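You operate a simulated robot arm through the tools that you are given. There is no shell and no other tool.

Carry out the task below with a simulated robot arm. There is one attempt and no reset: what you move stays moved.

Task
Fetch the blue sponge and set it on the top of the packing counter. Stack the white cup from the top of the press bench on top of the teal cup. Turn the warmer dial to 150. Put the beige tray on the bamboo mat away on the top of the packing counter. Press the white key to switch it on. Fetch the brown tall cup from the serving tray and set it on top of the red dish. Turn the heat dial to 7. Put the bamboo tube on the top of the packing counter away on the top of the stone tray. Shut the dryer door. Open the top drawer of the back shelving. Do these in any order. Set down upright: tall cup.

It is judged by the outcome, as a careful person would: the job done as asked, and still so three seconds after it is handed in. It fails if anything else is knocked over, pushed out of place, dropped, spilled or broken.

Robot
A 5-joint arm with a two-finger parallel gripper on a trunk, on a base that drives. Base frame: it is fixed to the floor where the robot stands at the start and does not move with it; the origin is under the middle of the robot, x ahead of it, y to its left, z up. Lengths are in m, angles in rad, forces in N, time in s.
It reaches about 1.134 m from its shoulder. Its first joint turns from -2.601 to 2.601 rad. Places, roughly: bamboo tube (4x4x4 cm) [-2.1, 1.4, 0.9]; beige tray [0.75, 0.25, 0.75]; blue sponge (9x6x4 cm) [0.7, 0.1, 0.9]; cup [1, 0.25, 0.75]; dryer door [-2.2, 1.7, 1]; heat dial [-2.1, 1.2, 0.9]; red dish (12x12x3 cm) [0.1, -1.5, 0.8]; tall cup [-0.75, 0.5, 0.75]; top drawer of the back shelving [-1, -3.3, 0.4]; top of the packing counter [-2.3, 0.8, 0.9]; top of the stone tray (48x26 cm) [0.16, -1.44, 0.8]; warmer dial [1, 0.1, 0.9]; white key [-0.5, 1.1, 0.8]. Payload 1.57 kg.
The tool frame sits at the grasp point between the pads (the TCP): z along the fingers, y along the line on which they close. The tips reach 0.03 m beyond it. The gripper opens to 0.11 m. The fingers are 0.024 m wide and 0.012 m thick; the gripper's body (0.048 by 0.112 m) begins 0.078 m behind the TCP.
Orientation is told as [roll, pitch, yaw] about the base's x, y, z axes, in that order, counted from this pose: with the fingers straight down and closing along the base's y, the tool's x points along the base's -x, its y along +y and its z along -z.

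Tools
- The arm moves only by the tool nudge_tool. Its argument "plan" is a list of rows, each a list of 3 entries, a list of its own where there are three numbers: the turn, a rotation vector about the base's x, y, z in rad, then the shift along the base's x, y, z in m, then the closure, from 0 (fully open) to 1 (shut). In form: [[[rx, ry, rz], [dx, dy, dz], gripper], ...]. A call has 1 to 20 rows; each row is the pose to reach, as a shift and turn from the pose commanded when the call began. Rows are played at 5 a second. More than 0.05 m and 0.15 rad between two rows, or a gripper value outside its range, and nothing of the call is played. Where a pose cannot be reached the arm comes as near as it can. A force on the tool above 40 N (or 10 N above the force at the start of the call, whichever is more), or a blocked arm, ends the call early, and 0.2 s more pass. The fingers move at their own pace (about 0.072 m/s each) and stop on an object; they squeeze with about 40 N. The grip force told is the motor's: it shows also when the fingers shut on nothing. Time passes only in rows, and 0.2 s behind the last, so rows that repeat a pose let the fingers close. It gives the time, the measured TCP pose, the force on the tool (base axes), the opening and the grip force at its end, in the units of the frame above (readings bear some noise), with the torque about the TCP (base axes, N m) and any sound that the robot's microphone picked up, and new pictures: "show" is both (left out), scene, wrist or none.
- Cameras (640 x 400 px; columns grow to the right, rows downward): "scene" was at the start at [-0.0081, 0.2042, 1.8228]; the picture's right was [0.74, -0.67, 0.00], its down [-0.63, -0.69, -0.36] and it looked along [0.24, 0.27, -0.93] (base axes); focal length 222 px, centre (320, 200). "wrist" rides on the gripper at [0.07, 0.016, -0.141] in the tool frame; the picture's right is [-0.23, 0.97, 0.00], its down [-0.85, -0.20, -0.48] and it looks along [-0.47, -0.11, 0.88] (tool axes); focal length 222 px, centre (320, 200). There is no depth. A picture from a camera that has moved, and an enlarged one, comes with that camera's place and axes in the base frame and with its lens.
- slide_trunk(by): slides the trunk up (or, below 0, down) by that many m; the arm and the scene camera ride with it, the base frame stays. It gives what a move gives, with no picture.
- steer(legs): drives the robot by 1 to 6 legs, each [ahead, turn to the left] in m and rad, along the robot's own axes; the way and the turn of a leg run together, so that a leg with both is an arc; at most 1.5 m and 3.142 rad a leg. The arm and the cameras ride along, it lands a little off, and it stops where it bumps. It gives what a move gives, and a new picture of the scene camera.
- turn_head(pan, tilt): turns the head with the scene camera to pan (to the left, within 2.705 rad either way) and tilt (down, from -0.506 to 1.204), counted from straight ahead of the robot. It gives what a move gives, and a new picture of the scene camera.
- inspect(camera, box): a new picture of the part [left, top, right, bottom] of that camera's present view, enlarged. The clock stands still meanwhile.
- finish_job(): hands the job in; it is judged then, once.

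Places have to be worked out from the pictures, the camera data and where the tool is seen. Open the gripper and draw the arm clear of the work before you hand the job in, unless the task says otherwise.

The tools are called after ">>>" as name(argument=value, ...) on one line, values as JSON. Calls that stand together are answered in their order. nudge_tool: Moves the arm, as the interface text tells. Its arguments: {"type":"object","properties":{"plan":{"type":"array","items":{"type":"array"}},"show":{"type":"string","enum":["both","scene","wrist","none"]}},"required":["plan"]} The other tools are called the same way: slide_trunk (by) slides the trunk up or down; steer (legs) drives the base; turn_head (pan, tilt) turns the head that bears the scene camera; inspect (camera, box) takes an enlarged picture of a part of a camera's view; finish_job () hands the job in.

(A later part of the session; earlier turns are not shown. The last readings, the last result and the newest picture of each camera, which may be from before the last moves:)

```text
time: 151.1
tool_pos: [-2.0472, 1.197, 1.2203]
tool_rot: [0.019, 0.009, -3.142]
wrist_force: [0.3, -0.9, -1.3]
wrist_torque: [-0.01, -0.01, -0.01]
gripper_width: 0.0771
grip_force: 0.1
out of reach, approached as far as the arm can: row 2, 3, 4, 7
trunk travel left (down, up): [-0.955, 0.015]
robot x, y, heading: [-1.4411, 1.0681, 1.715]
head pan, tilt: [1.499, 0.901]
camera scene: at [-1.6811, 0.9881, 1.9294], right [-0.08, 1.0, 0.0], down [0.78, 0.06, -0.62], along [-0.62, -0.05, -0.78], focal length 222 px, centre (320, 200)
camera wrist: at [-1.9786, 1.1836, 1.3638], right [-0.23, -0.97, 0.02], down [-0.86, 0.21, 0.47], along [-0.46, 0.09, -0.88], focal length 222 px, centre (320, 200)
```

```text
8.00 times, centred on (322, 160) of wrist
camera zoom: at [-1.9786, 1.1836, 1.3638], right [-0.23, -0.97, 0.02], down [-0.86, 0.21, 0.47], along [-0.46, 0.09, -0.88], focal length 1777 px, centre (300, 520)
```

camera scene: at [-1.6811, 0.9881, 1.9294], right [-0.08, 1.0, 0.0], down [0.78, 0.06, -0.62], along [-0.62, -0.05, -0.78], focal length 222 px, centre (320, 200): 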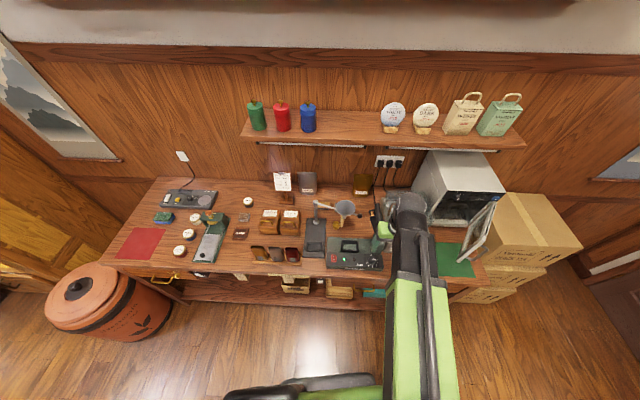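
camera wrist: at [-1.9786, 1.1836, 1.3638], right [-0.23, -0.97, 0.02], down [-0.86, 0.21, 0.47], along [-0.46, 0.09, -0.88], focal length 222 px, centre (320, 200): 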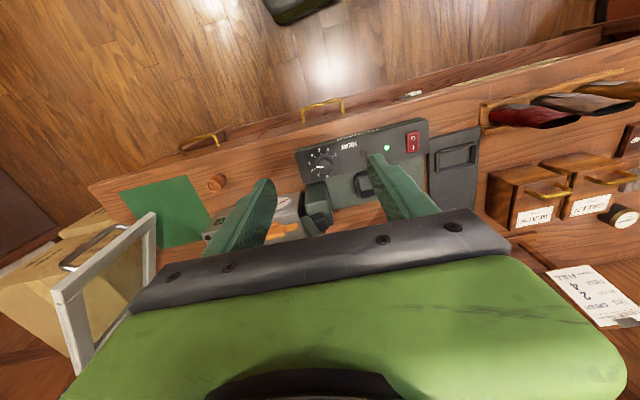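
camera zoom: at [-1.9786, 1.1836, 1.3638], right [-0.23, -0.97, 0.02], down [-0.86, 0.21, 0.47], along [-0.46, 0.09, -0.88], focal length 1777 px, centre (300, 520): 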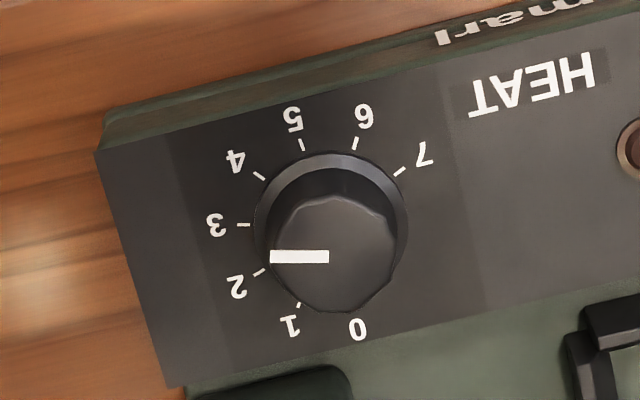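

The dial is exactly at 3; 7 lies 142° further clockwise. I shift over the knob and lower a bit to pin down its height and place.

>>> nudge_tool(plan=[[[0, 0, 0], [-0.035, 0.0, 0], 0.4], [[0, 0, 0], [-0.07, 0.0, 0], 0.5], [[0, 0, 0], [-0.07, 0, 0], 0.5]], show="none")

>>> slide_trunk(by=-0.1)

>>> inspect(camera="wrist", box=[220, 60, 400, 200])

>>> inspect(camera="scene", box=[320, 140, 460, 260])

```text
time: 151.9
tool_pos: [-2.122, 1.196, 1.22]
tool_rot: [0.022, 0.007, -3.139]
wrist_force: [-1.9, -10.6, -2.8]
wrist_torque: [0.32, -0.15, 0.08]
gripper_width: 0.064
grip_force: 5.4
trunk travel left (down, up): [-0.955, 0.015]
robot x, y, heading: [-1.4444, 1.0631, 1.722]
head pan, tilt: [1.499, 0.901]
```

```text
time: 152.7
tool_pos: [-2.1166, 1.1882, 1.1699]
tool_rot: [0.035, 0.001, -3.134]
wrist_force: [1.4, -11.4, 37.8]
wrist_torque: [0.03, 0.82, 0.31]
gripper_width: 0.0655
grip_force: 5.7
trunk travel left (down, up): [-0.901, 0.069]
robot x, y, heading: [-1.4429, 1.0641, 1.72]
head pan, tilt: [1.499, 0.901]
stopped: the force on the tool passed its limit at 168 N (the readings are from after the stop); the commanded pose is now the measured one
```

```text
2.86 times, centred on (310, 130) of wrist
camera zoom: at [-2.0462, 1.1785, 1.3119], right [-0.22, -0.97, 0.03], down [-0.86, 0.21, 0.47], along [-0.46, 0.07, -0.88], focal length 635 px, centre (349, 400)
```

zoom: 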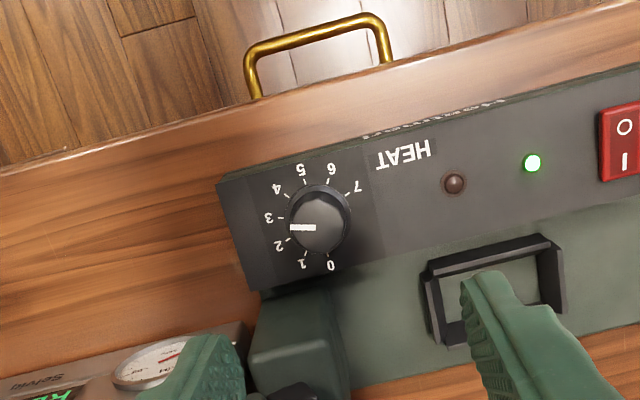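

```text
3.33 times, centred on (390, 200) of scene
camera zoom: at [-1.6761, 0.9859, 1.8762], right [-0.08, 1.0, 0.0], down [0.78, 0.06, -0.62], along [-0.62, -0.05, -0.78], focal length 739 px, centre (87, 200)
```

zoom: 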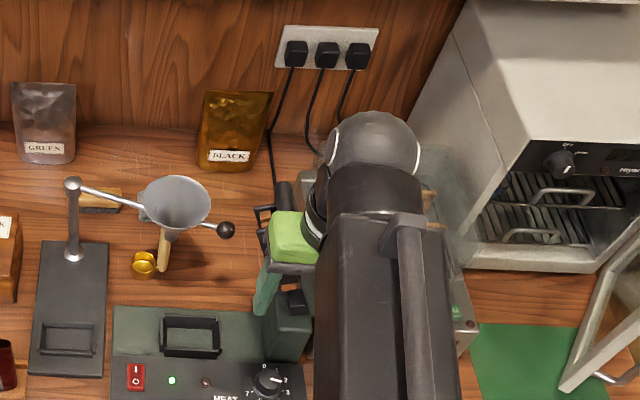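

The +y finger met the raised lever of the sealer. I raise at once and look at what is there.

>>> slide_trunk(by=0.06)

>>> nudge_tool(plan=[[[0, 0, 0], [0.04, -0.01, 0], 0.5], [[0, 0, 0], [0.08, -0.02, 0], 0.5], [[0, 0, 0], [0.12, -0.03, 0], 0.5], [[0, 0, 0], [0.16, -0.04, 0], 0.5]], show="both")

>>> inspect(camera="scene", box=[310, 140, 450, 280])

```text
time: 153.7
tool_pos: [-2.1187, 1.1918, 1.2293]
tool_rot: [0.032, 0.006, -3.136]
wrist_force: [1.3, -3.2, 1.8]
wrist_torque: [-0.02, 0.03, 0.09]
gripper_width: 0.0582
grip_force: 1.7
trunk travel left (down, up): [-0.961, 0.009]
robot x, y, heading: [-1.4408, 1.0669, 1.72]
head pan, tilt: [1.499, 0.901]
```

```text
time: 154.7
tool_pos: [-1.9703, 1.153, 1.2262]
tool_rot: [0.033, 0.007, -3.136]
wrist_force: [0.7, 0.7, -0.2]
wrist_torque: [0.0, 0.0, -0.01]
gripper_width: 0.0549
grip_force: 0.0
out of reach, approached as far as the arm can: row 4
trunk travel left (down, up): [-0.961, 0.009]
robot x, y, heading: [-1.4409, 1.0627, 1.718]
head pan, tilt: [1.499, 0.901]
camera scene: at [-1.6804, 0.989, 1.9358], right [-0.08, 1.0, 0.0], down [0.78, 0.06, -0.62], along [-0.62, -0.05, -0.78], focal length 222 px, centre (320, 200)
camera wrist: at [-1.9014, 1.1428, 1.3702], right [-0.22, -0.97, 0.03], down [-0.86, 0.21, 0.47], along [-0.46, 0.08, -0.88], focal length 222 px, centre (320, 200)
```

scene: 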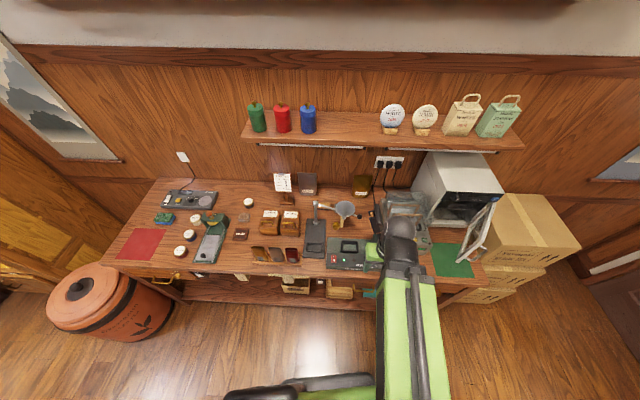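
wrist: 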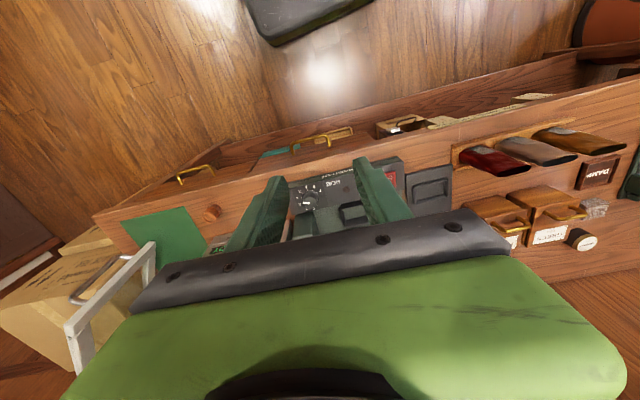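

```text
2.86 times, centred on (380, 210) of scene
camera zoom: at [-1.6804, 0.989, 1.9358], right [-0.08, 1.0, 0.0], down [0.78, 0.06, -0.62], along [-0.62, -0.05, -0.78], focal length 634 px, centre (149, 171)
```

zoom: 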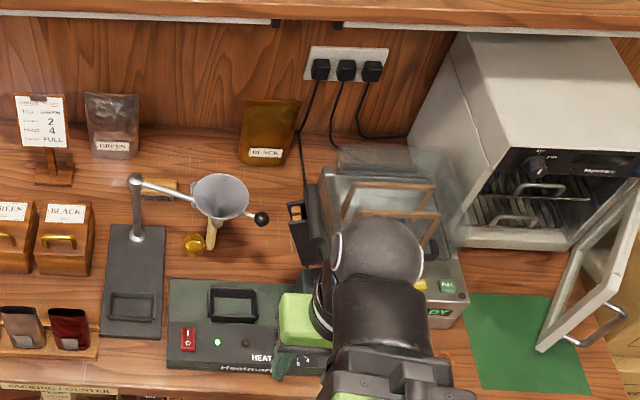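

I straighten the tool and move it aside toward +y/+x to get an unobstructed view of the sealer lever.

>>> nudge_tool(plan=[[[0.033, 0.007, 0], [0.03, 0.03, 0], 0.3], [[0.033, 0.007, 0], [0.06, 0.06, 0], 0.3], [[0.033, 0.007, 0], [0.075, 0.1, 0], 0.3], [[0.033, 0.007, 0], [0.09, 0.14, 0], 0.3], [[0.033, 0.007, 0], [0.11, 0.18, 0], 0.3], [[0.033, 0.007, 0], [0.13, 0.22, 0], 0.3], [[0.033, 0.007, 0], [0.155, 0.26, 0], 0.3], [[0.033, 0.007, 0], [0.18, 0.3, 0], 0.3], [[0.033, 0.007, 0], [0.21, 0.335, 0], 0.3], [[0.033, 0.007, 0], [0.24, 0.37, 0], 0.3]], show="none")

>>> inspect(camera="scene", box=[310, 160, 430, 280])

>>> slide_trunk(by=-0.4)

>>> turn_head(pan=1.4, tilt=0.6)

>>> inspect(camera="scene", box=[260, 100, 500, 300])

```text
time: 156.9
tool_pos: [-1.7422, 1.5461, 1.2281]
tool_rot: [-0.001, -0.001, -3.135]
wrist_force: [0.2, 0.4, -0.3]
wrist_torque: [0.01, -0.02, 0.04]
gripper_width: 0.077
grip_force: 0.1
out of reach, approached as far as the arm can: row 1, 2, 3, 4, 5, 6, 7, 8, 9, 10
trunk travel left (down, up): [-0.961, 0.009]
robot x, y, heading: [-1.441, 1.0626, 1.715]
head pan, tilt: [1.499, 0.901]
```

```text
3.33 times, centred on (370, 220) of scene
camera zoom: at [-1.6794, 0.9898, 1.936], right [-0.08, 1.0, 0.0], down [0.78, 0.06, -0.62], along [-0.62, -0.05, -0.78], focal length 739 px, centre (153, 133)
```

zoom: 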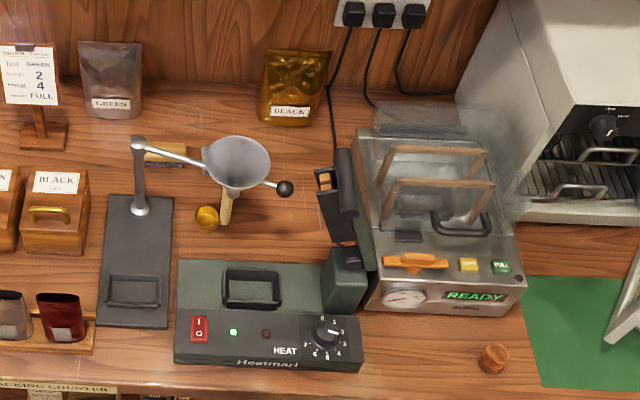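

```text
time: 160.7
tool_pos: [-1.7451, 1.547, 0.8272]
tool_rot: [0.002, -0.001, -3.136]
wrist_force: [0.0, -0.3, 0.1]
wrist_torque: [0.01, 0.01, -0.03]
gripper_width: 0.0771
grip_force: 0.1
trunk travel left (down, up): [-0.561, 0.409]
robot x, y, heading: [-1.4434, 1.0612, 1.719]
head pan, tilt: [1.499, 0.901]
```

```text
time: 161.5
tool_pos: [-1.7446, 1.5463, 0.8278]
tool_rot: [0.002, 0.0, -3.137]
wrist_force: [-0.2, 0.2, -0.2]
wrist_torque: [-0.02, 0.0, -0.01]
gripper_width: 0.0768
grip_force: 0.0
trunk travel left (down, up): [-0.561, 0.409]
robot x, y, heading: [-1.4425, 1.0615, 1.718]
head pan, tilt: [1.4, 0.6]
camera scene: at [-1.6934, 0.997, 1.5606], right [0.02, 1.0, 0.0], down [0.57, -0.01, -0.82], along [-0.82, 0.02, -0.57], focal length 222 px, centre (320, 200)
```

scene: 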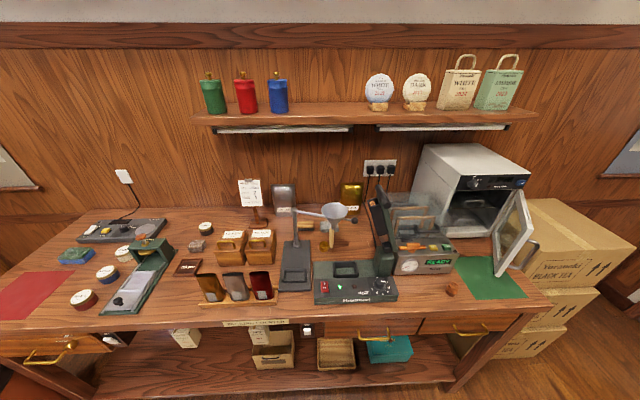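

```text
2.00 times, centred on (380, 200) of scene
camera zoom: at [-1.6934, 0.997, 1.5606], right [0.02, 1.0, 0.0], down [0.57, -0.01, -0.82], along [-0.82, 0.02, -0.57], focal length 444 px, centre (200, 200)
```

zoom: 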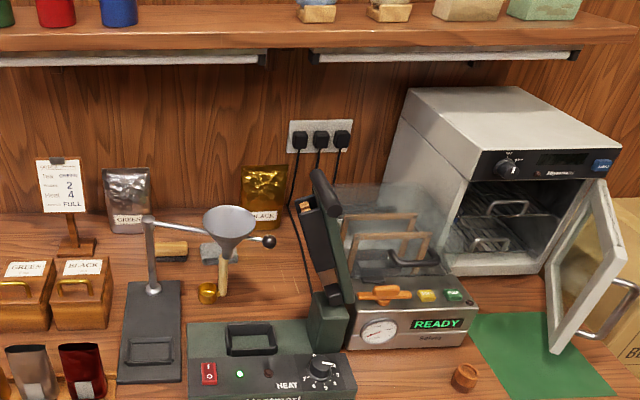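

The sealer's lever is tall (top ≈ z 1.26 at (-2.16,1.17)), right behind the knob, so a vertical approach fails; I'll tilt the tool for the dial. First the dryer door: hinge ≈(-2.36,1.74), free edge ≈(-2.165,1.64), top z≈1.14. I raise the trunk and drive a bit forward.

>>> slide_trunk(by=0.4)

>>> steer(legs=[[0.25, 0]])

>>> turn_head(pan=1.1, tilt=0.8)

>>> inspect(camera="scene", box=[260, 80, 500, 280])

```text
time: 165.3
tool_pos: [-1.7453, 1.548, 1.2281]
tool_rot: [0.005, 0.0, -3.136]
wrist_force: [0.4, 0.6, -0.7]
wrist_torque: [0.03, -0.02, 0.04]
gripper_width: 0.0772
grip_force: 0.0
trunk travel left (down, up): [-0.961, 0.009]
robot x, y, heading: [-1.4395, 1.0659, 1.721]
head pan, tilt: [1.4, 0.6]
```

```text
time: 167.2
tool_pos: [-1.7838, 1.7935, 1.2275]
tool_rot: [0.004, 0.0, -3.133]
wrist_force: [0.1, 0.2, -0.7]
wrist_torque: [-0.02, -0.06, 0.0]
gripper_width: 0.077
grip_force: 0.1
trunk travel left (down, up): [-0.961, 0.009]
robot x, y, heading: [-1.4775, 1.3108, 1.725]
head pan, tilt: [1.4, 0.6]
camera scene: at [-1.7303, 1.2447, 1.9607], right [0.02, 1.0, 0.0], down [0.56, -0.01, -0.82], along [-0.82, 0.02, -0.57], focal length 222 px, centre (320, 200)
```

scene: 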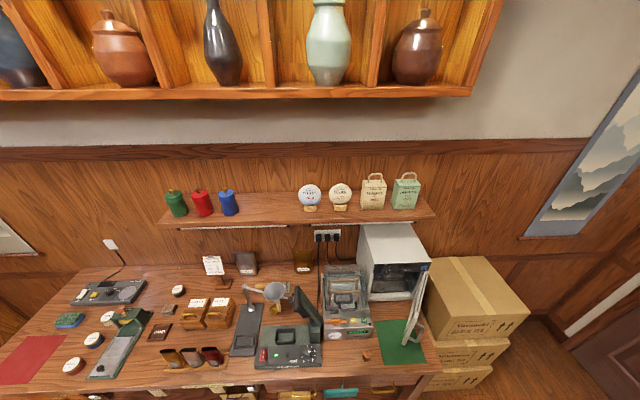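

```text
time: 168.0
tool_pos: [-1.7835, 1.7914, 1.2283]
tool_rot: [0.002, 0.0, -3.133]
wrist_force: [0.9, 0.0, 0.4]
wrist_torque: [-0.01, 0.0, 0.0]
gripper_width: 0.0769
grip_force: 0.0
trunk travel left (down, up): [-0.961, 0.009]
robot x, y, heading: [-1.4819, 1.31, 1.717]
head pan, tilt: [1.1, 0.799]
camera scene: at [-1.7182, 1.2661, 1.9438], right [0.32, 0.95, 0.0], down [0.68, -0.23, -0.7], along [-0.66, 0.22, -0.72], focal length 222 px, centre (320, 200)
```

scene: 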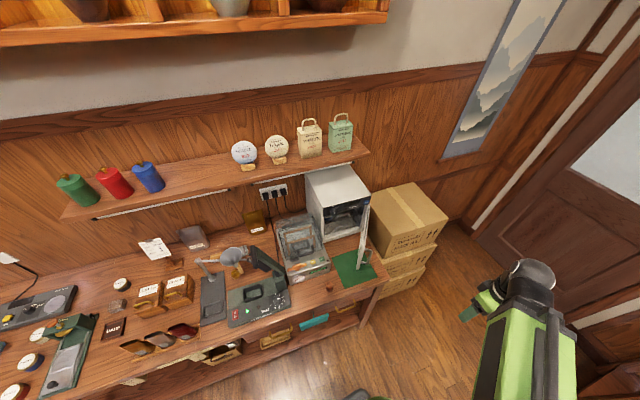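

```text
2.00 times, centred on (380, 180) of scene
camera zoom: at [-1.7182, 1.2661, 1.9438], right [0.32, 0.95, 0.0], down [0.68, -0.23, -0.7], along [-0.66, 0.22, -0.72], focal length 444 px, centre (200, 240)
```

zoom: 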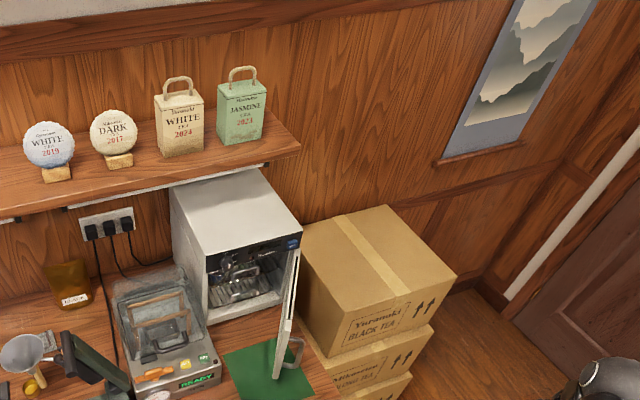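

Door geometry confirmed. I move the closed gripper high above and to the outer side of the door, then lower to tips z≈1.04.

>>> nudge_tool(plan=[[[0, 0, 0], [-0.047, -0.005, 0], 0.6], [[0, 0, 0], [-0.094, -0.01, 0], 1], [[0, 0, 0], [-0.141, -0.015, 0], 1], [[0, 0, 0], [-0.188, -0.02, 0], 1], [[0, 0, 0], [-0.235, -0.025, 0], 1], [[0, 0, 0], [-0.282, -0.03, 0], 1], [[0, 0, 0], [-0.329, -0.035, 0], 1], [[0, 0, 0], [-0.376, -0.04, 0], 1], [[0, 0, 0], [-0.4235, -0.046, 0], 1], [[0, 0, 0], [-0.4235, -0.046, 0], 1]], show="both")

>>> inspect(camera="scene", box=[280, 120, 440, 300])

```text
time: 170.2
tool_pos: [-2.206, 1.7453, 1.2281]
tool_rot: [0.002, 0.0, -3.136]
wrist_force: [0.2, -0.5, 0.1]
wrist_torque: [-0.02, 0.06, 0.01]
gripper_width: 0.0
grip_force: 21.6
out of reach, approached as far as the arm can: row 3, 4
trunk travel left (down, up): [-0.961, 0.009]
robot x, y, heading: [-1.4782, 1.3104, 1.722]
head pan, tilt: [1.1, 0.799]
camera scene: at [-1.7172, 1.2661, 1.9439], right [0.32, 0.95, 0.0], down [0.68, -0.23, -0.7], along [-0.66, 0.22, -0.72], focal length 222 px, centre (320, 200)
camera wrist: at [-2.1359, 1.7308, 1.3696], right [-0.22, -0.98, 0.0], down [-0.86, 0.19, 0.48], along [-0.47, 0.1, -0.88], focal length 222 px, centre (320, 200)
```

scene: 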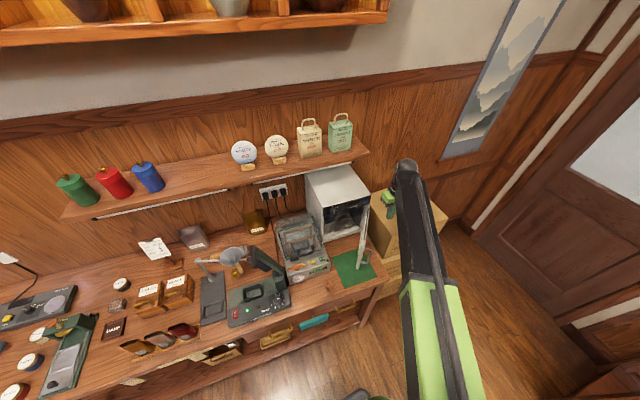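
wrist: 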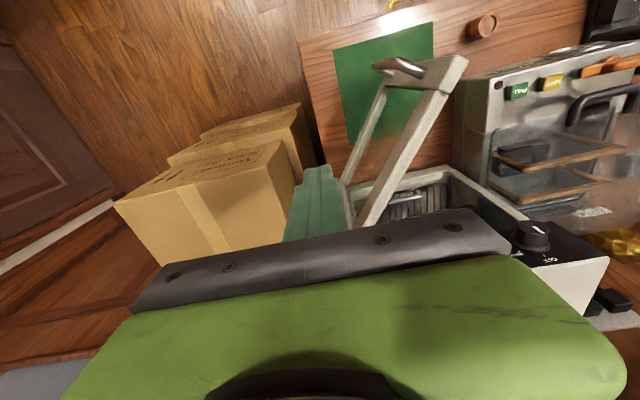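

```text
2.22 times, centred on (360, 210) of scene
camera zoom: at [-1.7172, 1.2661, 1.9439], right [0.32, 0.95, 0.0], down [0.68, -0.23, -0.7], along [-0.66, 0.22, -0.72], focal length 493 px, centre (231, 178)
```

zoom: 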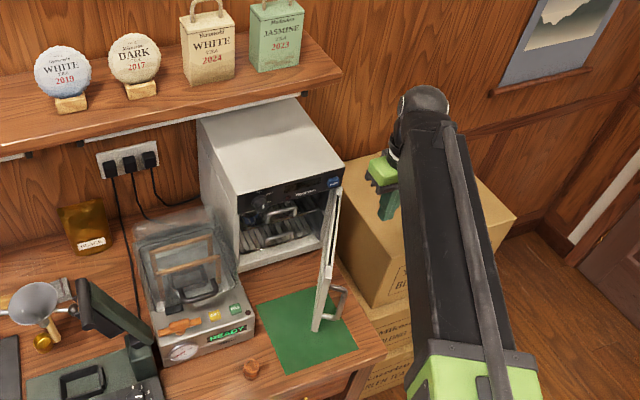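

Clear: the box top is at z≈1.04, y≥1.80, door next to the fingers. I lower 15.5 cm and then sweep the door along its arc.

>>> slide_trunk(by=-0.155)

>>> nudge_tool(plan=[[[0, 0, 0], [-0.012, -0.022, 0], 1], [[0, 0, 0], [-0.024, -0.045, 0], 1], [[0, 0, 0], [-0.031, -0.06, 0], 1], [[0, 0, 0], [-0.039, -0.076, 0], 1], [[0, 0, 0], [-0.05, -0.089, 0], 1], [[0, 0, 0], [-0.062, -0.102, 0], 1]], show="both")

```text
time: 171.9
tool_pos: [-2.2062, 1.7447, 1.0742]
tool_rot: [0.002, -0.001, -3.135]
wrist_force: [-0.1, 0.7, -0.3]
wrist_torque: [0.02, 0.0, -0.03]
gripper_width: 0.0
grip_force: 21.0
trunk travel left (down, up): [-0.806, 0.164]
robot x, y, heading: [-1.4788, 1.3105, 1.72]
head pan, tilt: [1.1, 0.799]
```

```text
time: 173.3
tool_pos: [-2.2709, 1.6435, 1.0734]
tool_rot: [0.002, 0.001, -3.133]
wrist_force: [-0.7, 0.6, 1.2]
wrist_torque: [0.01, -0.02, 0.0]
gripper_width: 0.0
grip_force: 21.2
trunk travel left (down, up): [-0.806, 0.164]
robot x, y, heading: [-1.4772, 1.3144, 1.717]
head pan, tilt: [1.1, 0.799]
camera scene: at [-1.7183, 1.2656, 1.7887], right [0.32, 0.95, 0.0], down [0.68, -0.23, -0.7], along [-0.66, 0.22, -0.72], focal length 222 px, centre (320, 200)
camera wrist: at [-2.1997, 1.6294, 1.2143], right [-0.22, -0.98, 0.0], down [-0.86, 0.19, 0.48], along [-0.47, 0.1, -0.88], focal length 222 px, centre (320, 200)
```

scene: 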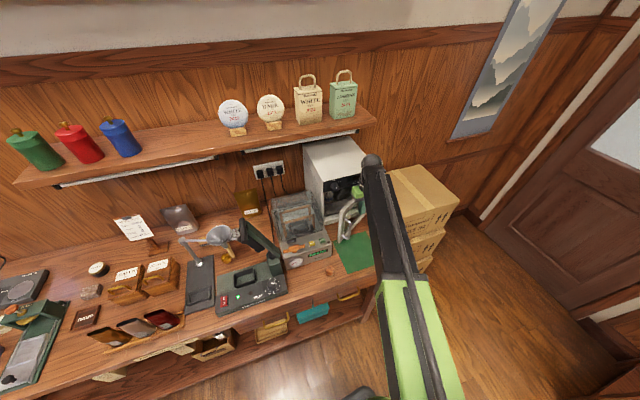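
wrist: 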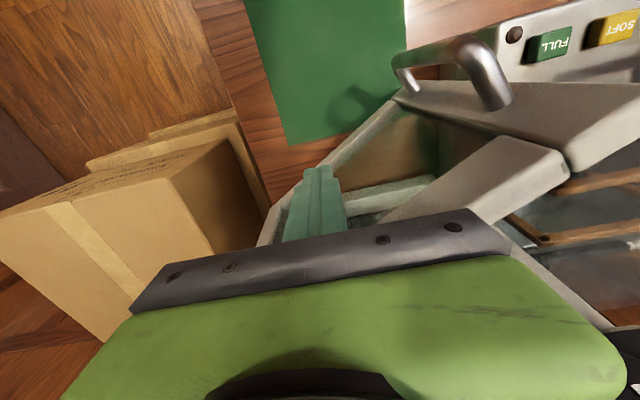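

The door swings with little force. I continue pushing along the arc until it meets the frame.

>>> nudge_tool(plan=[[[0, 0, 0], [-0.013, -0.01, 0], 1], [[0, 0, 0], [-0.027, -0.019, 0], 1], [[0, 0, 0], [-0.042, -0.025, 0], 1], [[0, 0, 0], [-0.057, -0.03, 0], 1], [[0, 0, 0], [-0.065, -0.031, 0], 1], [[0, 0, 0], [-0.072, -0.032, 0], 1]], show="both")

>>> inspect(camera="scene", box=[280, 120, 440, 260])

```text
time: 174.2
tool_pos: [-2.3021, 1.6214, 1.0743]
tool_rot: [-0.001, 0.011, -3.132]
wrist_force: [10.0, 0.6, -2.0]
wrist_torque: [-0.12, 1.16, 0.1]
gripper_width: 0.0
grip_force: 21.3
trunk travel left (down, up): [-0.806, 0.164]
robot x, y, heading: [-1.4786, 1.3096, 1.72]
head pan, tilt: [1.1, 0.799]
stopped in row 4: the force on the tool passed its limit at 66 N (the readings are from after the stop); the commanded pose is now the measured one
camera scene: at [-1.7169, 1.2655, 1.789], right [0.32, 0.95, 0.0], down [0.68, -0.23, -0.7], along [-0.66, 0.22, -0.72], focal length 222 px, centre (320, 200)
camera wrist: at [-2.2333, 1.6064, 1.2159], right [-0.22, -0.98, 0.0], down [-0.86, 0.19, 0.47], along [-0.46, 0.11, -0.88], focal length 222 px, centre (320, 200)
```

scene: 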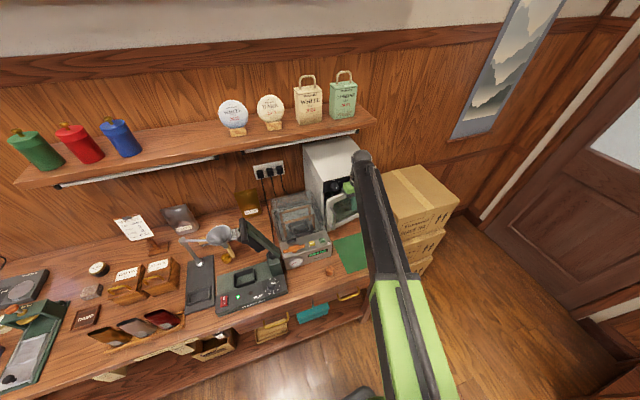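
wrist: 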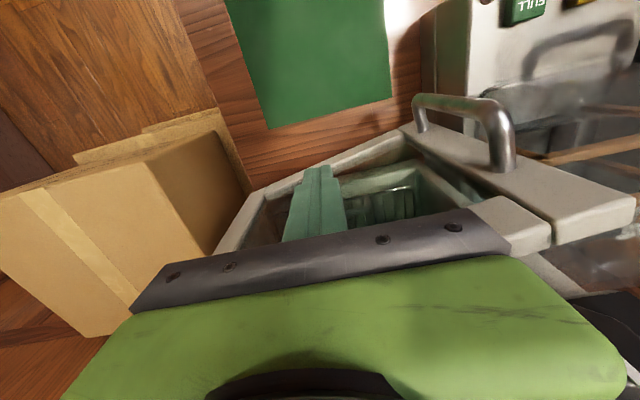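

```text
2.86 times, centred on (360, 190) of scene
camera zoom: at [-1.7169, 1.2655, 1.789], right [0.32, 0.95, 0.0], down [0.68, -0.23, -0.7], along [-0.66, 0.22, -0.72], focal length 634 px, centre (206, 229)
```

zoom: 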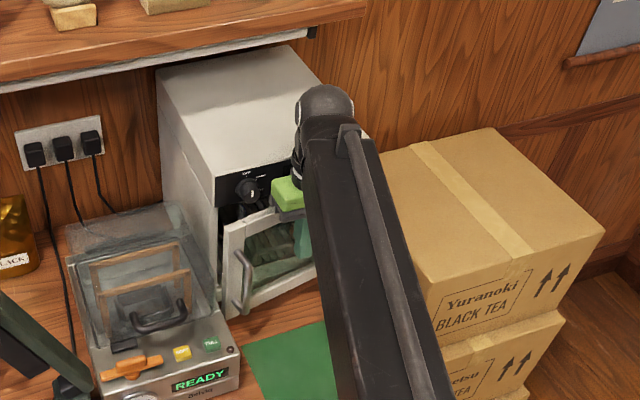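

The palm met the dryer's front knob, the door is nearly shut (~15° left). I back off, then tilt the tool so only the fingertips point at the door.

>>> nudge_tool(plan=[[[0, 0, 0], [0.04, -0.015, 0], 1], [[0, 0, 0], [0.08, -0.03, 0], 1], [[0.035, 0.094, 0], [0.09, -0.034, 0.0], 1], [[0.07, 0.187, 0], [0.1, -0.038, 0.0], 1], [[0.106, 0.28, 0], [0.11, -0.042, 0.01], 1], [[0.141, 0.374, 0], [0.12, -0.046, 0.02], 1], [[0.183, 0.487, 0], [0.13, -0.05, 0.03], 1]], show="both")

```text
time: 175.8
tool_pos: [-2.1729, 1.5716, 1.1032]
tool_rot: [-0.2, -0.474, -3.087]
wrist_force: [-0.2, 0.7, 0.1]
wrist_torque: [-0.03, -0.02, -0.01]
gripper_width: 0.0002
grip_force: 21.4
out of reach, approached as far as the arm can: row 4
trunk travel left (down, up): [-0.806, 0.164]
robot x, y, heading: [-1.4811, 1.3109, 1.724]
head pan, tilt: [1.1, 0.799]
camera scene: at [-1.7176, 1.2657, 1.7888], right [0.32, 0.95, 0.0], down [0.68, -0.23, -0.7], along [-0.66, 0.22, -0.72], focal length 222 px, centre (320, 200)
camera wrist: at [-2.0473, 1.5349, 1.1922], right [-0.24, -0.97, -0.07], down [-0.53, 0.07, 0.84], along [-0.81, 0.24, -0.53], focal length 222 px, centre (320, 200)
```

scene: 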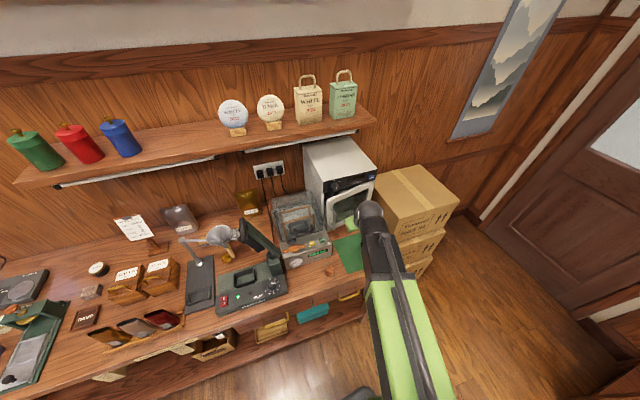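
wrist: 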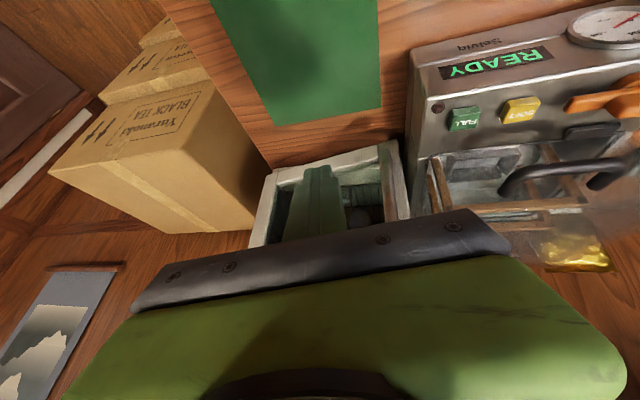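

The tilt works (TCP rises ≈0.226·(1−cos φ)). I check how far the door is from shut.

>>> inspect(camera="scene", box=[290, 120, 400, 240])

>>> inspect(camera="wrist", box=[200, 100, 460, 260])

```text
3.33 times, centred on (345, 180) of scene
camera zoom: at [-1.7176, 1.2657, 1.7888], right [0.32, 0.95, 0.0], down [0.68, -0.23, -0.7], along [-0.66, 0.22, -0.72], focal length 739 px, centre (237, 267)
```

zoom: 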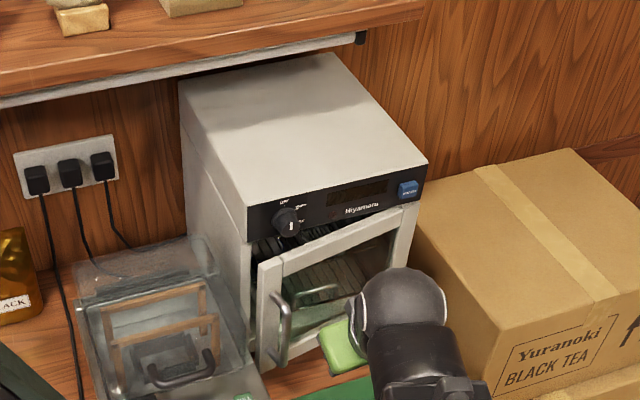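

```text
2.46 times, centred on (330, 180) of wrist
camera zoom: at [-2.0473, 1.5349, 1.1922], right [-0.24, -0.97, -0.07], down [-0.53, 0.07, 0.84], along [-0.81, 0.24, -0.53], focal length 547 px, centre (295, 249)
```

zoom: 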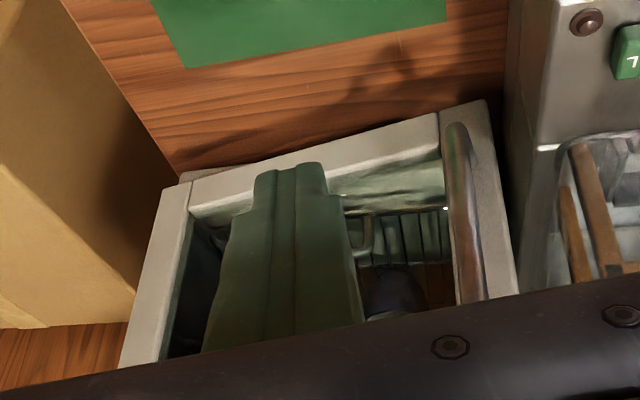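

About 10° remain. I lower slightly and push straight in with the fingertips until it seats.

>>> slide_trunk(by=-0.05)

>>> nudge_tool(plan=[[[0, 0, 0], [-0.03, 0.0, 0], 1], [[0, 0, 0], [-0.06, 0.0, 0], 1], [[0, 0, 0], [-0.08, 0, 0], 1], [[0, 0, 0], [-0.1, 0, 0], 1], [[0, 0, 0], [-0.11, 0, 0], 1], [[0, 0, 0], [-0.12, 0, 0], 1], [[0, 0, 0], [-0.128, 0, 0], 1], [[0, 0, 0], [-0.136, 0, 0], 1], [[0, 0, 0], [-0.144, 0, 0], 1], [[0, 0, 0], [-0.152, 0, 0], 1]], show="scene")

>>> inspect(camera="scene", box=[290, 120, 400, 240])

```text
time: 176.7
tool_pos: [-2.1732, 1.5718, 1.0535]
tool_rot: [-0.2, -0.471, -3.086]
wrist_force: [0.2, 0.0, 0.2]
wrist_torque: [-0.01, 0.01, 0.03]
gripper_width: 0.0001
grip_force: 21.4
trunk travel left (down, up): [-0.756, 0.214]
robot x, y, heading: [-1.4795, 1.3097, 1.72]
head pan, tilt: [1.1, 0.799]
```

```text
time: 178.9
tool_pos: [-2.3275, 1.5731, 1.0532]
tool_rot: [-0.2, -0.471, -3.087]
wrist_force: [-0.6, -1.1, 0.0]
wrist_torque: [0.01, -0.02, 0.0]
gripper_width: 0.0
grip_force: 20.8
trunk travel left (down, up): [-0.756, 0.214]
robot x, y, heading: [-1.4835, 1.3112, 1.722]
head pan, tilt: [1.1, 0.799]
camera scene: at [-1.7182, 1.2659, 1.7387], right [0.32, 0.95, 0.0], down [0.68, -0.23, -0.7], along [-0.66, 0.22, -0.72], focal length 222 px, centre (320, 200)
```

scene: 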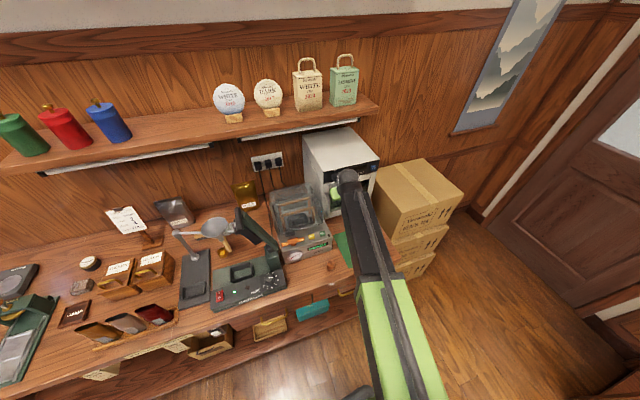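

```text
3.33 times, centred on (345, 180) of scene
camera zoom: at [-1.7182, 1.2659, 1.7387], right [0.32, 0.95, 0.0], down [0.68, -0.23, -0.7], along [-0.66, 0.22, -0.72], focal length 739 px, centre (237, 267)
```

zoom: 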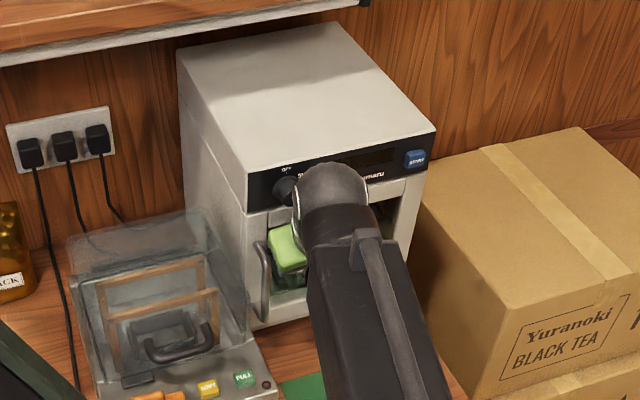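

It looks nearly flush; I push on until force builds.

>>> nudge_tool(plan=[[[0, 0, 0], [-0.006, 0.0, 0], 1], [[0, 0, 0], [-0.012, 0.0, 0], 1], [[0, 0, 0], [-0.018, 0, 0], 1], [[0, 0, 0], [-0.024, 0, 0], 1], [[0, 0, 0], [-0.03, 0, 0], 1]], show="none")

>>> nudge_tool(plan=[[[0, 0, 0], [0.04, -0.005, 0], 1], [[0, 0, 0], [0.08, -0.01, 0], 1], [[0, 0, 0], [0.12, -0.02, 0], 1], [[0, 0, 0], [0.15, -0.03, 0], 1]], show="none")

>>> inspect(camera="scene", box=[290, 120, 400, 240])

>>> inspect(camera="wrist", box=[100, 60, 560, 300])

```text
time: 179.5
tool_pos: [-2.3282, 1.5725, 1.0529]
tool_rot: [-0.198, -0.456, -3.09]
wrist_force: [15.8, -2.5, -1.1]
wrist_torque: [0.27, 0.66, 0.25]
gripper_width: 0.0
grip_force: 21.8
trunk travel left (down, up): [-0.756, 0.214]
robot x, y, heading: [-1.4766, 1.3109, 1.72]
head pan, tilt: [1.1, 0.799]
stopped in row 2: the force on the tool passed its limit at 60 N (the readings are from after the stop); the commanded pose is now the measured one
```

```text
time: 180.5
tool_pos: [-2.18, 1.5437, 1.052]
tool_rot: [-0.197, -0.458, -3.089]
wrist_force: [-0.7, -0.4, 0.5]
wrist_torque: [0.0, -0.02, 0.0]
gripper_width: 0.0
grip_force: 21.8
trunk travel left (down, up): [-0.756, 0.214]
robot x, y, heading: [-1.4766, 1.309, 1.723]
head pan, tilt: [1.1, 0.799]
```

```text
3.33 times, centred on (345, 180) of scene
camera zoom: at [-1.7177, 1.2658, 1.7388], right [0.32, 0.95, 0.0], down [0.68, -0.23, -0.7], along [-0.66, 0.22, -0.72], focal length 739 px, centre (237, 267)
```

zoom: 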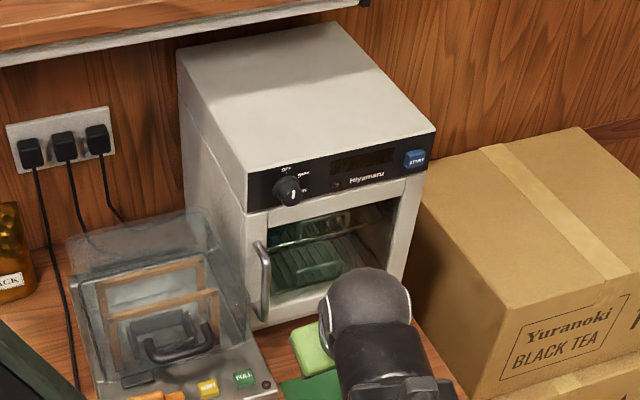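

```text
1.39 times, centred on (330, 180) of wrist
camera zoom: at [-2.0547, 1.5065, 1.1424], right [-0.24, -0.97, -0.07], down [-0.55, 0.07, 0.83], along [-0.8, 0.24, -0.55], focal length 309 px, centre (306, 228)
```

zoom: 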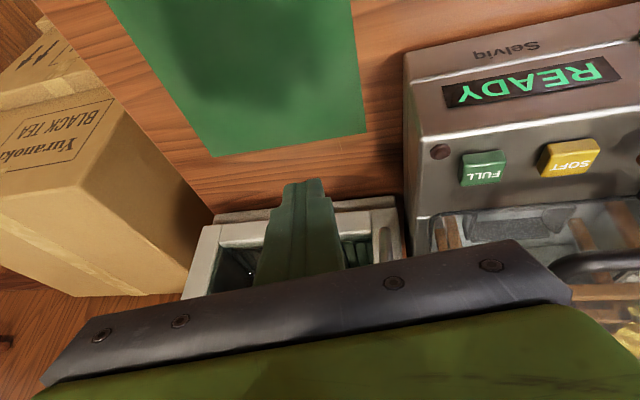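

The door is flush and seated (60 N stop). Now back to the dial: raise, retreat from the counter and bring the tool vertical again.

>>> slide_trunk(by=0.2)

>>> nudge_tool(plan=[[[-0.043, -0.117, 0.011], [0.03, -0.02, -0.008], 0.8], [[-0.086, -0.234, 0.022], [0.06, -0.05, -0.015], 0.7], [[-0.13, -0.351, 0.034], [0.09, -0.08, -0.022], 0.6], [[-0.173, -0.468, 0.045], [0.12, -0.11, -0.026], 0.5], [[-0.173, -0.468, 0.045], [0.14, -0.15, -0.026], 0.5], [[-0.173, -0.468, 0.045], [0.16, -0.19, -0.026], 0.5], [[-0.173, -0.468, 0.045], [0.18, -0.23, -0.026], 0.5], [[-0.173, -0.468, 0.045], [0.19, -0.27, -0.026], 0.5], [[-0.173, -0.468, 0.045], [0.19, -0.31, -0.026], 0.5], [[-0.173, -0.468, 0.045], [0.19, -0.34, -0.026], 0.5]], show="both")

```text
time: 182.6
tool_pos: [-2.1809, 1.5433, 1.2519]
tool_rot: [-0.197, -0.457, -3.09]
wrist_force: [-0.3, -0.6, 0.0]
wrist_torque: [-0.02, 0.02, -0.01]
gripper_width: 0.0
grip_force: 21.5
trunk travel left (down, up): [-0.956, 0.014]
robot x, y, heading: [-1.4798, 1.3095, 1.719]
head pan, tilt: [1.1, 0.799]
```

```text
time: 184.8
tool_pos: [-1.9914, 1.2019, 1.2222]
tool_rot: [0.004, 0.001, -3.091]
wrist_force: [0.1, 0.2, 0.2]
wrist_torque: [0.0, -0.01, 0.01]
gripper_width: 0.055
grip_force: 0.1
out of reach, approached as far as the arm can: row 1, 2, 3, 4, 5, 6, 7, 8, 9
trunk travel left (down, up): [-0.956, 0.014]
robot x, y, heading: [-1.4809, 1.3106, 1.719]
head pan, tilt: [1.1, 0.799]
camera scene: at [-1.7182, 1.2652, 1.9387], right [0.32, 0.95, 0.0], down [0.68, -0.23, -0.7], along [-0.66, 0.22, -0.72], focal length 222 px, centre (320, 200)
camera wrist: at [-1.9207, 1.1919, 1.3644], right [-0.18, -0.98, 0.0], down [-0.87, 0.16, 0.48], along [-0.47, 0.08, -0.88], focal length 222 px, centre (320, 200)
```

scene: 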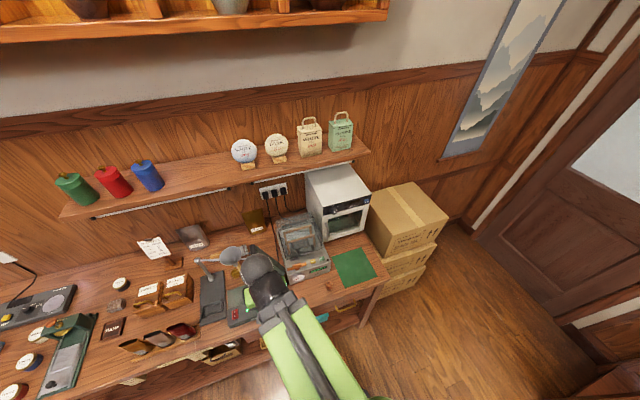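
wrist: 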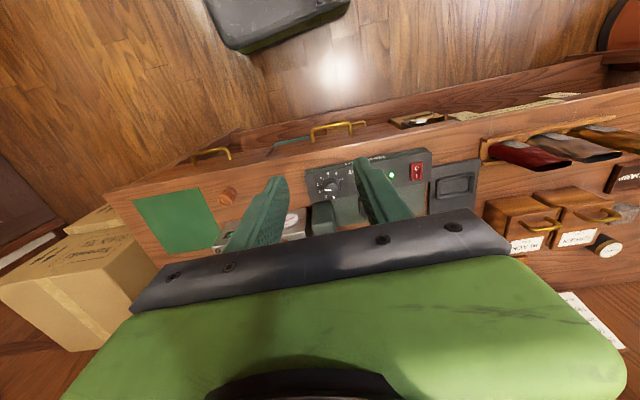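

I zoom on the knob from this straight pose to re-measure its position.

>>> inspect(camera="wrist", box=[295, 155, 375, 215])

```text
6.67 times, centred on (335, 185) of wrist
camera zoom: at [-1.9207, 1.1919, 1.3644], right [-0.18, -0.98, 0.0], down [-0.87, 0.16, 0.48], along [-0.47, 0.08, -0.88], focal length 1481 px, centre (220, 300)
```

zoom: 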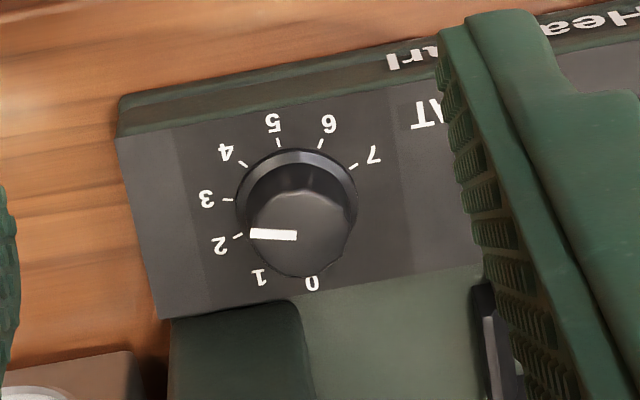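

Knob: centre (-2.119, 1.202), panel z≈0.944, top z≈0.965. I'll tilt the tool 0.4 rad toward the counter, descend in front of the sealer and slide in below the lever. First align yaw and tilt.

>>> nudge_tool(plan=[[[0, 0, 0.06], [-0.01, 0.002, 0], 0.4], [[0, 0, 0.12], [-0.02, 0.005, 0], 0.35], [[0, 0, 0.12], [-0.03, 0.005, 0], 0.35]], show="none")

>>> nudge_tool(plan=[[[-0.017, 0.0986, 0], [0, 0, 0.001], 0.35], [[-0.034, 0.197, 0], [0, 0, 0.0045], 0.35], [[-0.051, 0.296, 0], [0, 0, 0.01], 0.35], [[-0.0676, 0.394, 0], [0, 0, 0.018], 0.35], [[-0.0676, 0.394, 0], [0, 0, 0.018], 0.35]], show="both")

```text
time: 185.6
tool_pos: [-2.0214, 1.2078, 1.223]
tool_rot: [0.003, 0.001, -2.969]
wrist_force: [0.0, 0.5, -0.2]
wrist_torque: [0.02, 0.02, 0.0]
gripper_width: 0.0719
grip_force: 0.1
out of reach, approached as far as the arm can: row 3
trunk travel left (down, up): [-0.956, 0.014]
robot x, y, heading: [-1.4798, 1.3108, 1.718]
head pan, tilt: [1.1, 0.799]
```

```text
time: 186.8
tool_pos: [-2.0794, 1.19, 1.2409]
tool_rot: [0.001, -0.395, -2.971]
wrist_force: [-0.5, 0.5, 0.0]
wrist_torque: [0.03, -0.01, 0.0]
gripper_width: 0.0716
grip_force: 0.2
out of reach, approached as far as the arm can: row 2, 3, 4, 5
trunk travel left (down, up): [-0.956, 0.014]
robot x, y, heading: [-1.4805, 1.3086, 1.724]
head pan, tilt: [1.1, 0.799]
camera scene: at [-1.7179, 1.2658, 1.9388], right [0.32, 0.95, 0.0], down [0.68, -0.23, -0.7], along [-0.66, 0.22, -0.72], focal length 222 px, centre (320, 200)
camera wrist: at [-1.958, 1.1956, 1.3449], right [-0.04, -1.0, 0.09], down [-0.63, 0.09, 0.77], along [-0.78, -0.03, -0.63], focal length 222 px, centre (320, 200)
```

scene: 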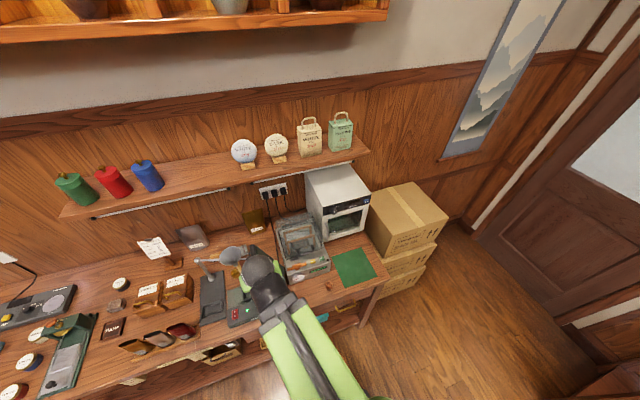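
wrist: 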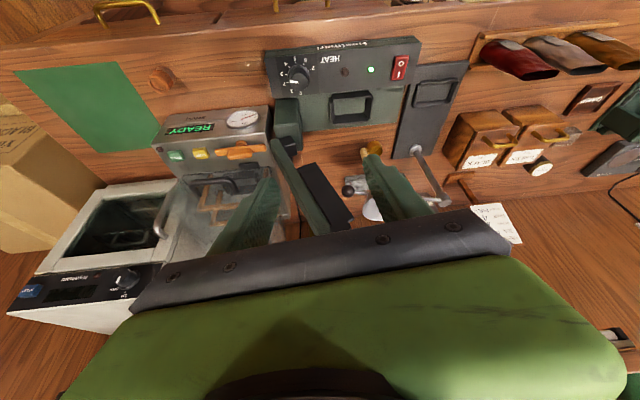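

The arm is at its minimum reach but still 4 cm in front of the lever. I lower 0.24 m in two stages, watching force.

>>> slide_trunk(by=-0.12)

>>> inspect(camera="wrist", box=[160, 0, 480, 220])

```text
time: 188.3
tool_pos: [-2.0779, 1.1906, 1.1214]
tool_rot: [0.001, -0.397, -2.969]
wrist_force: [0.4, -0.4, 0.4]
wrist_torque: [-0.01, -0.03, 0.01]
gripper_width: 0.0714
grip_force: 0.0
trunk travel left (down, up): [-0.836, 0.134]
robot x, y, heading: [-1.4785, 1.3106, 1.72]
head pan, tilt: [1.1, 0.799]
```

```text
1.82 times, centred on (320, 110) of wrist
camera zoom: at [-1.9578, 1.1956, 1.225], right [-0.04, -1.0, 0.09], down [-0.63, 0.09, 0.77], along [-0.78, -0.03, -0.63], focal length 404 px, centre (320, 364)
```

zoom: 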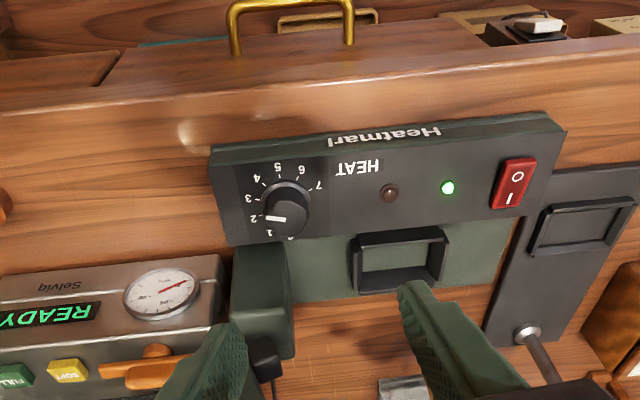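

Still clear. I shift +11 mm in y and lower to z≈1.0.

>>> nudge_tool(plan=[[[0, 0, 0], [0, 0.006, 0], 0.35], [[0, 0, 0], [0, 0.011, 0], 0.35]], show="none")

>>> slide_trunk(by=-0.115)

>>> inspect(camera="wrist", box=[160, 0, 480, 220])

>>> inspect(camera="scene", box=[180, 160, 340, 300])

```text
time: 188.9
tool_pos: [-2.0811, 1.2015, 1.1212]
tool_rot: [0.001, -0.395, -2.97]
wrist_force: [0.5, -0.5, 0.5]
wrist_torque: [0.03, 0.0, 0.03]
gripper_width: 0.0714
grip_force: 0.1
trunk travel left (down, up): [-0.836, 0.134]
robot x, y, heading: [-1.4806, 1.3105, 1.722]
head pan, tilt: [1.1, 0.799]
```

```text
time: 190.4
tool_pos: [-2.0813, 1.2018, 1.0065]
tool_rot: [0.001, -0.394, -2.968]
wrist_force: [-0.2, -0.3, -0.7]
wrist_torque: [-0.01, 0.04, -0.02]
gripper_width: 0.0717
grip_force: 0.0
trunk travel left (down, up): [-0.721, 0.249]
robot x, y, heading: [-1.4792, 1.3109, 1.72]
head pan, tilt: [1.1, 0.799]
```

```text
1.82 times, centred on (320, 110) of wrist
camera zoom: at [-1.9608, 1.2064, 1.11], right [-0.04, -1.0, 0.09], down [-0.63, 0.09, 0.77], along [-0.77, -0.03, -0.63], focal length 404 px, centre (320, 364)
```

zoom: 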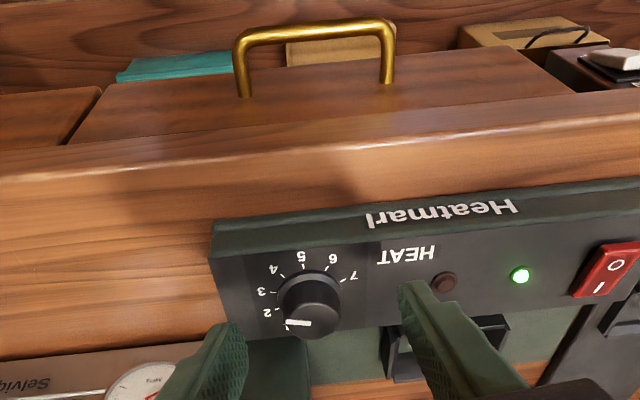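

```text
2.86 times, centred on (260, 230) of scene
camera zoom: at [-1.718, 1.2658, 1.7038], right [0.32, 0.95, 0.0], down [0.68, -0.23, -0.7], along [-0.66, 0.22, -0.72], focal length 634 px, centre (491, 114)
```

zoom: 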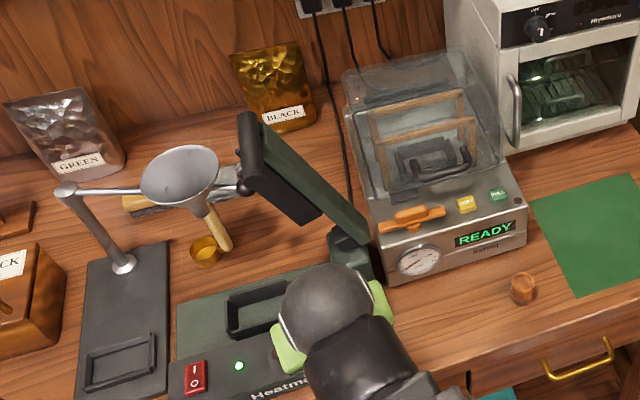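

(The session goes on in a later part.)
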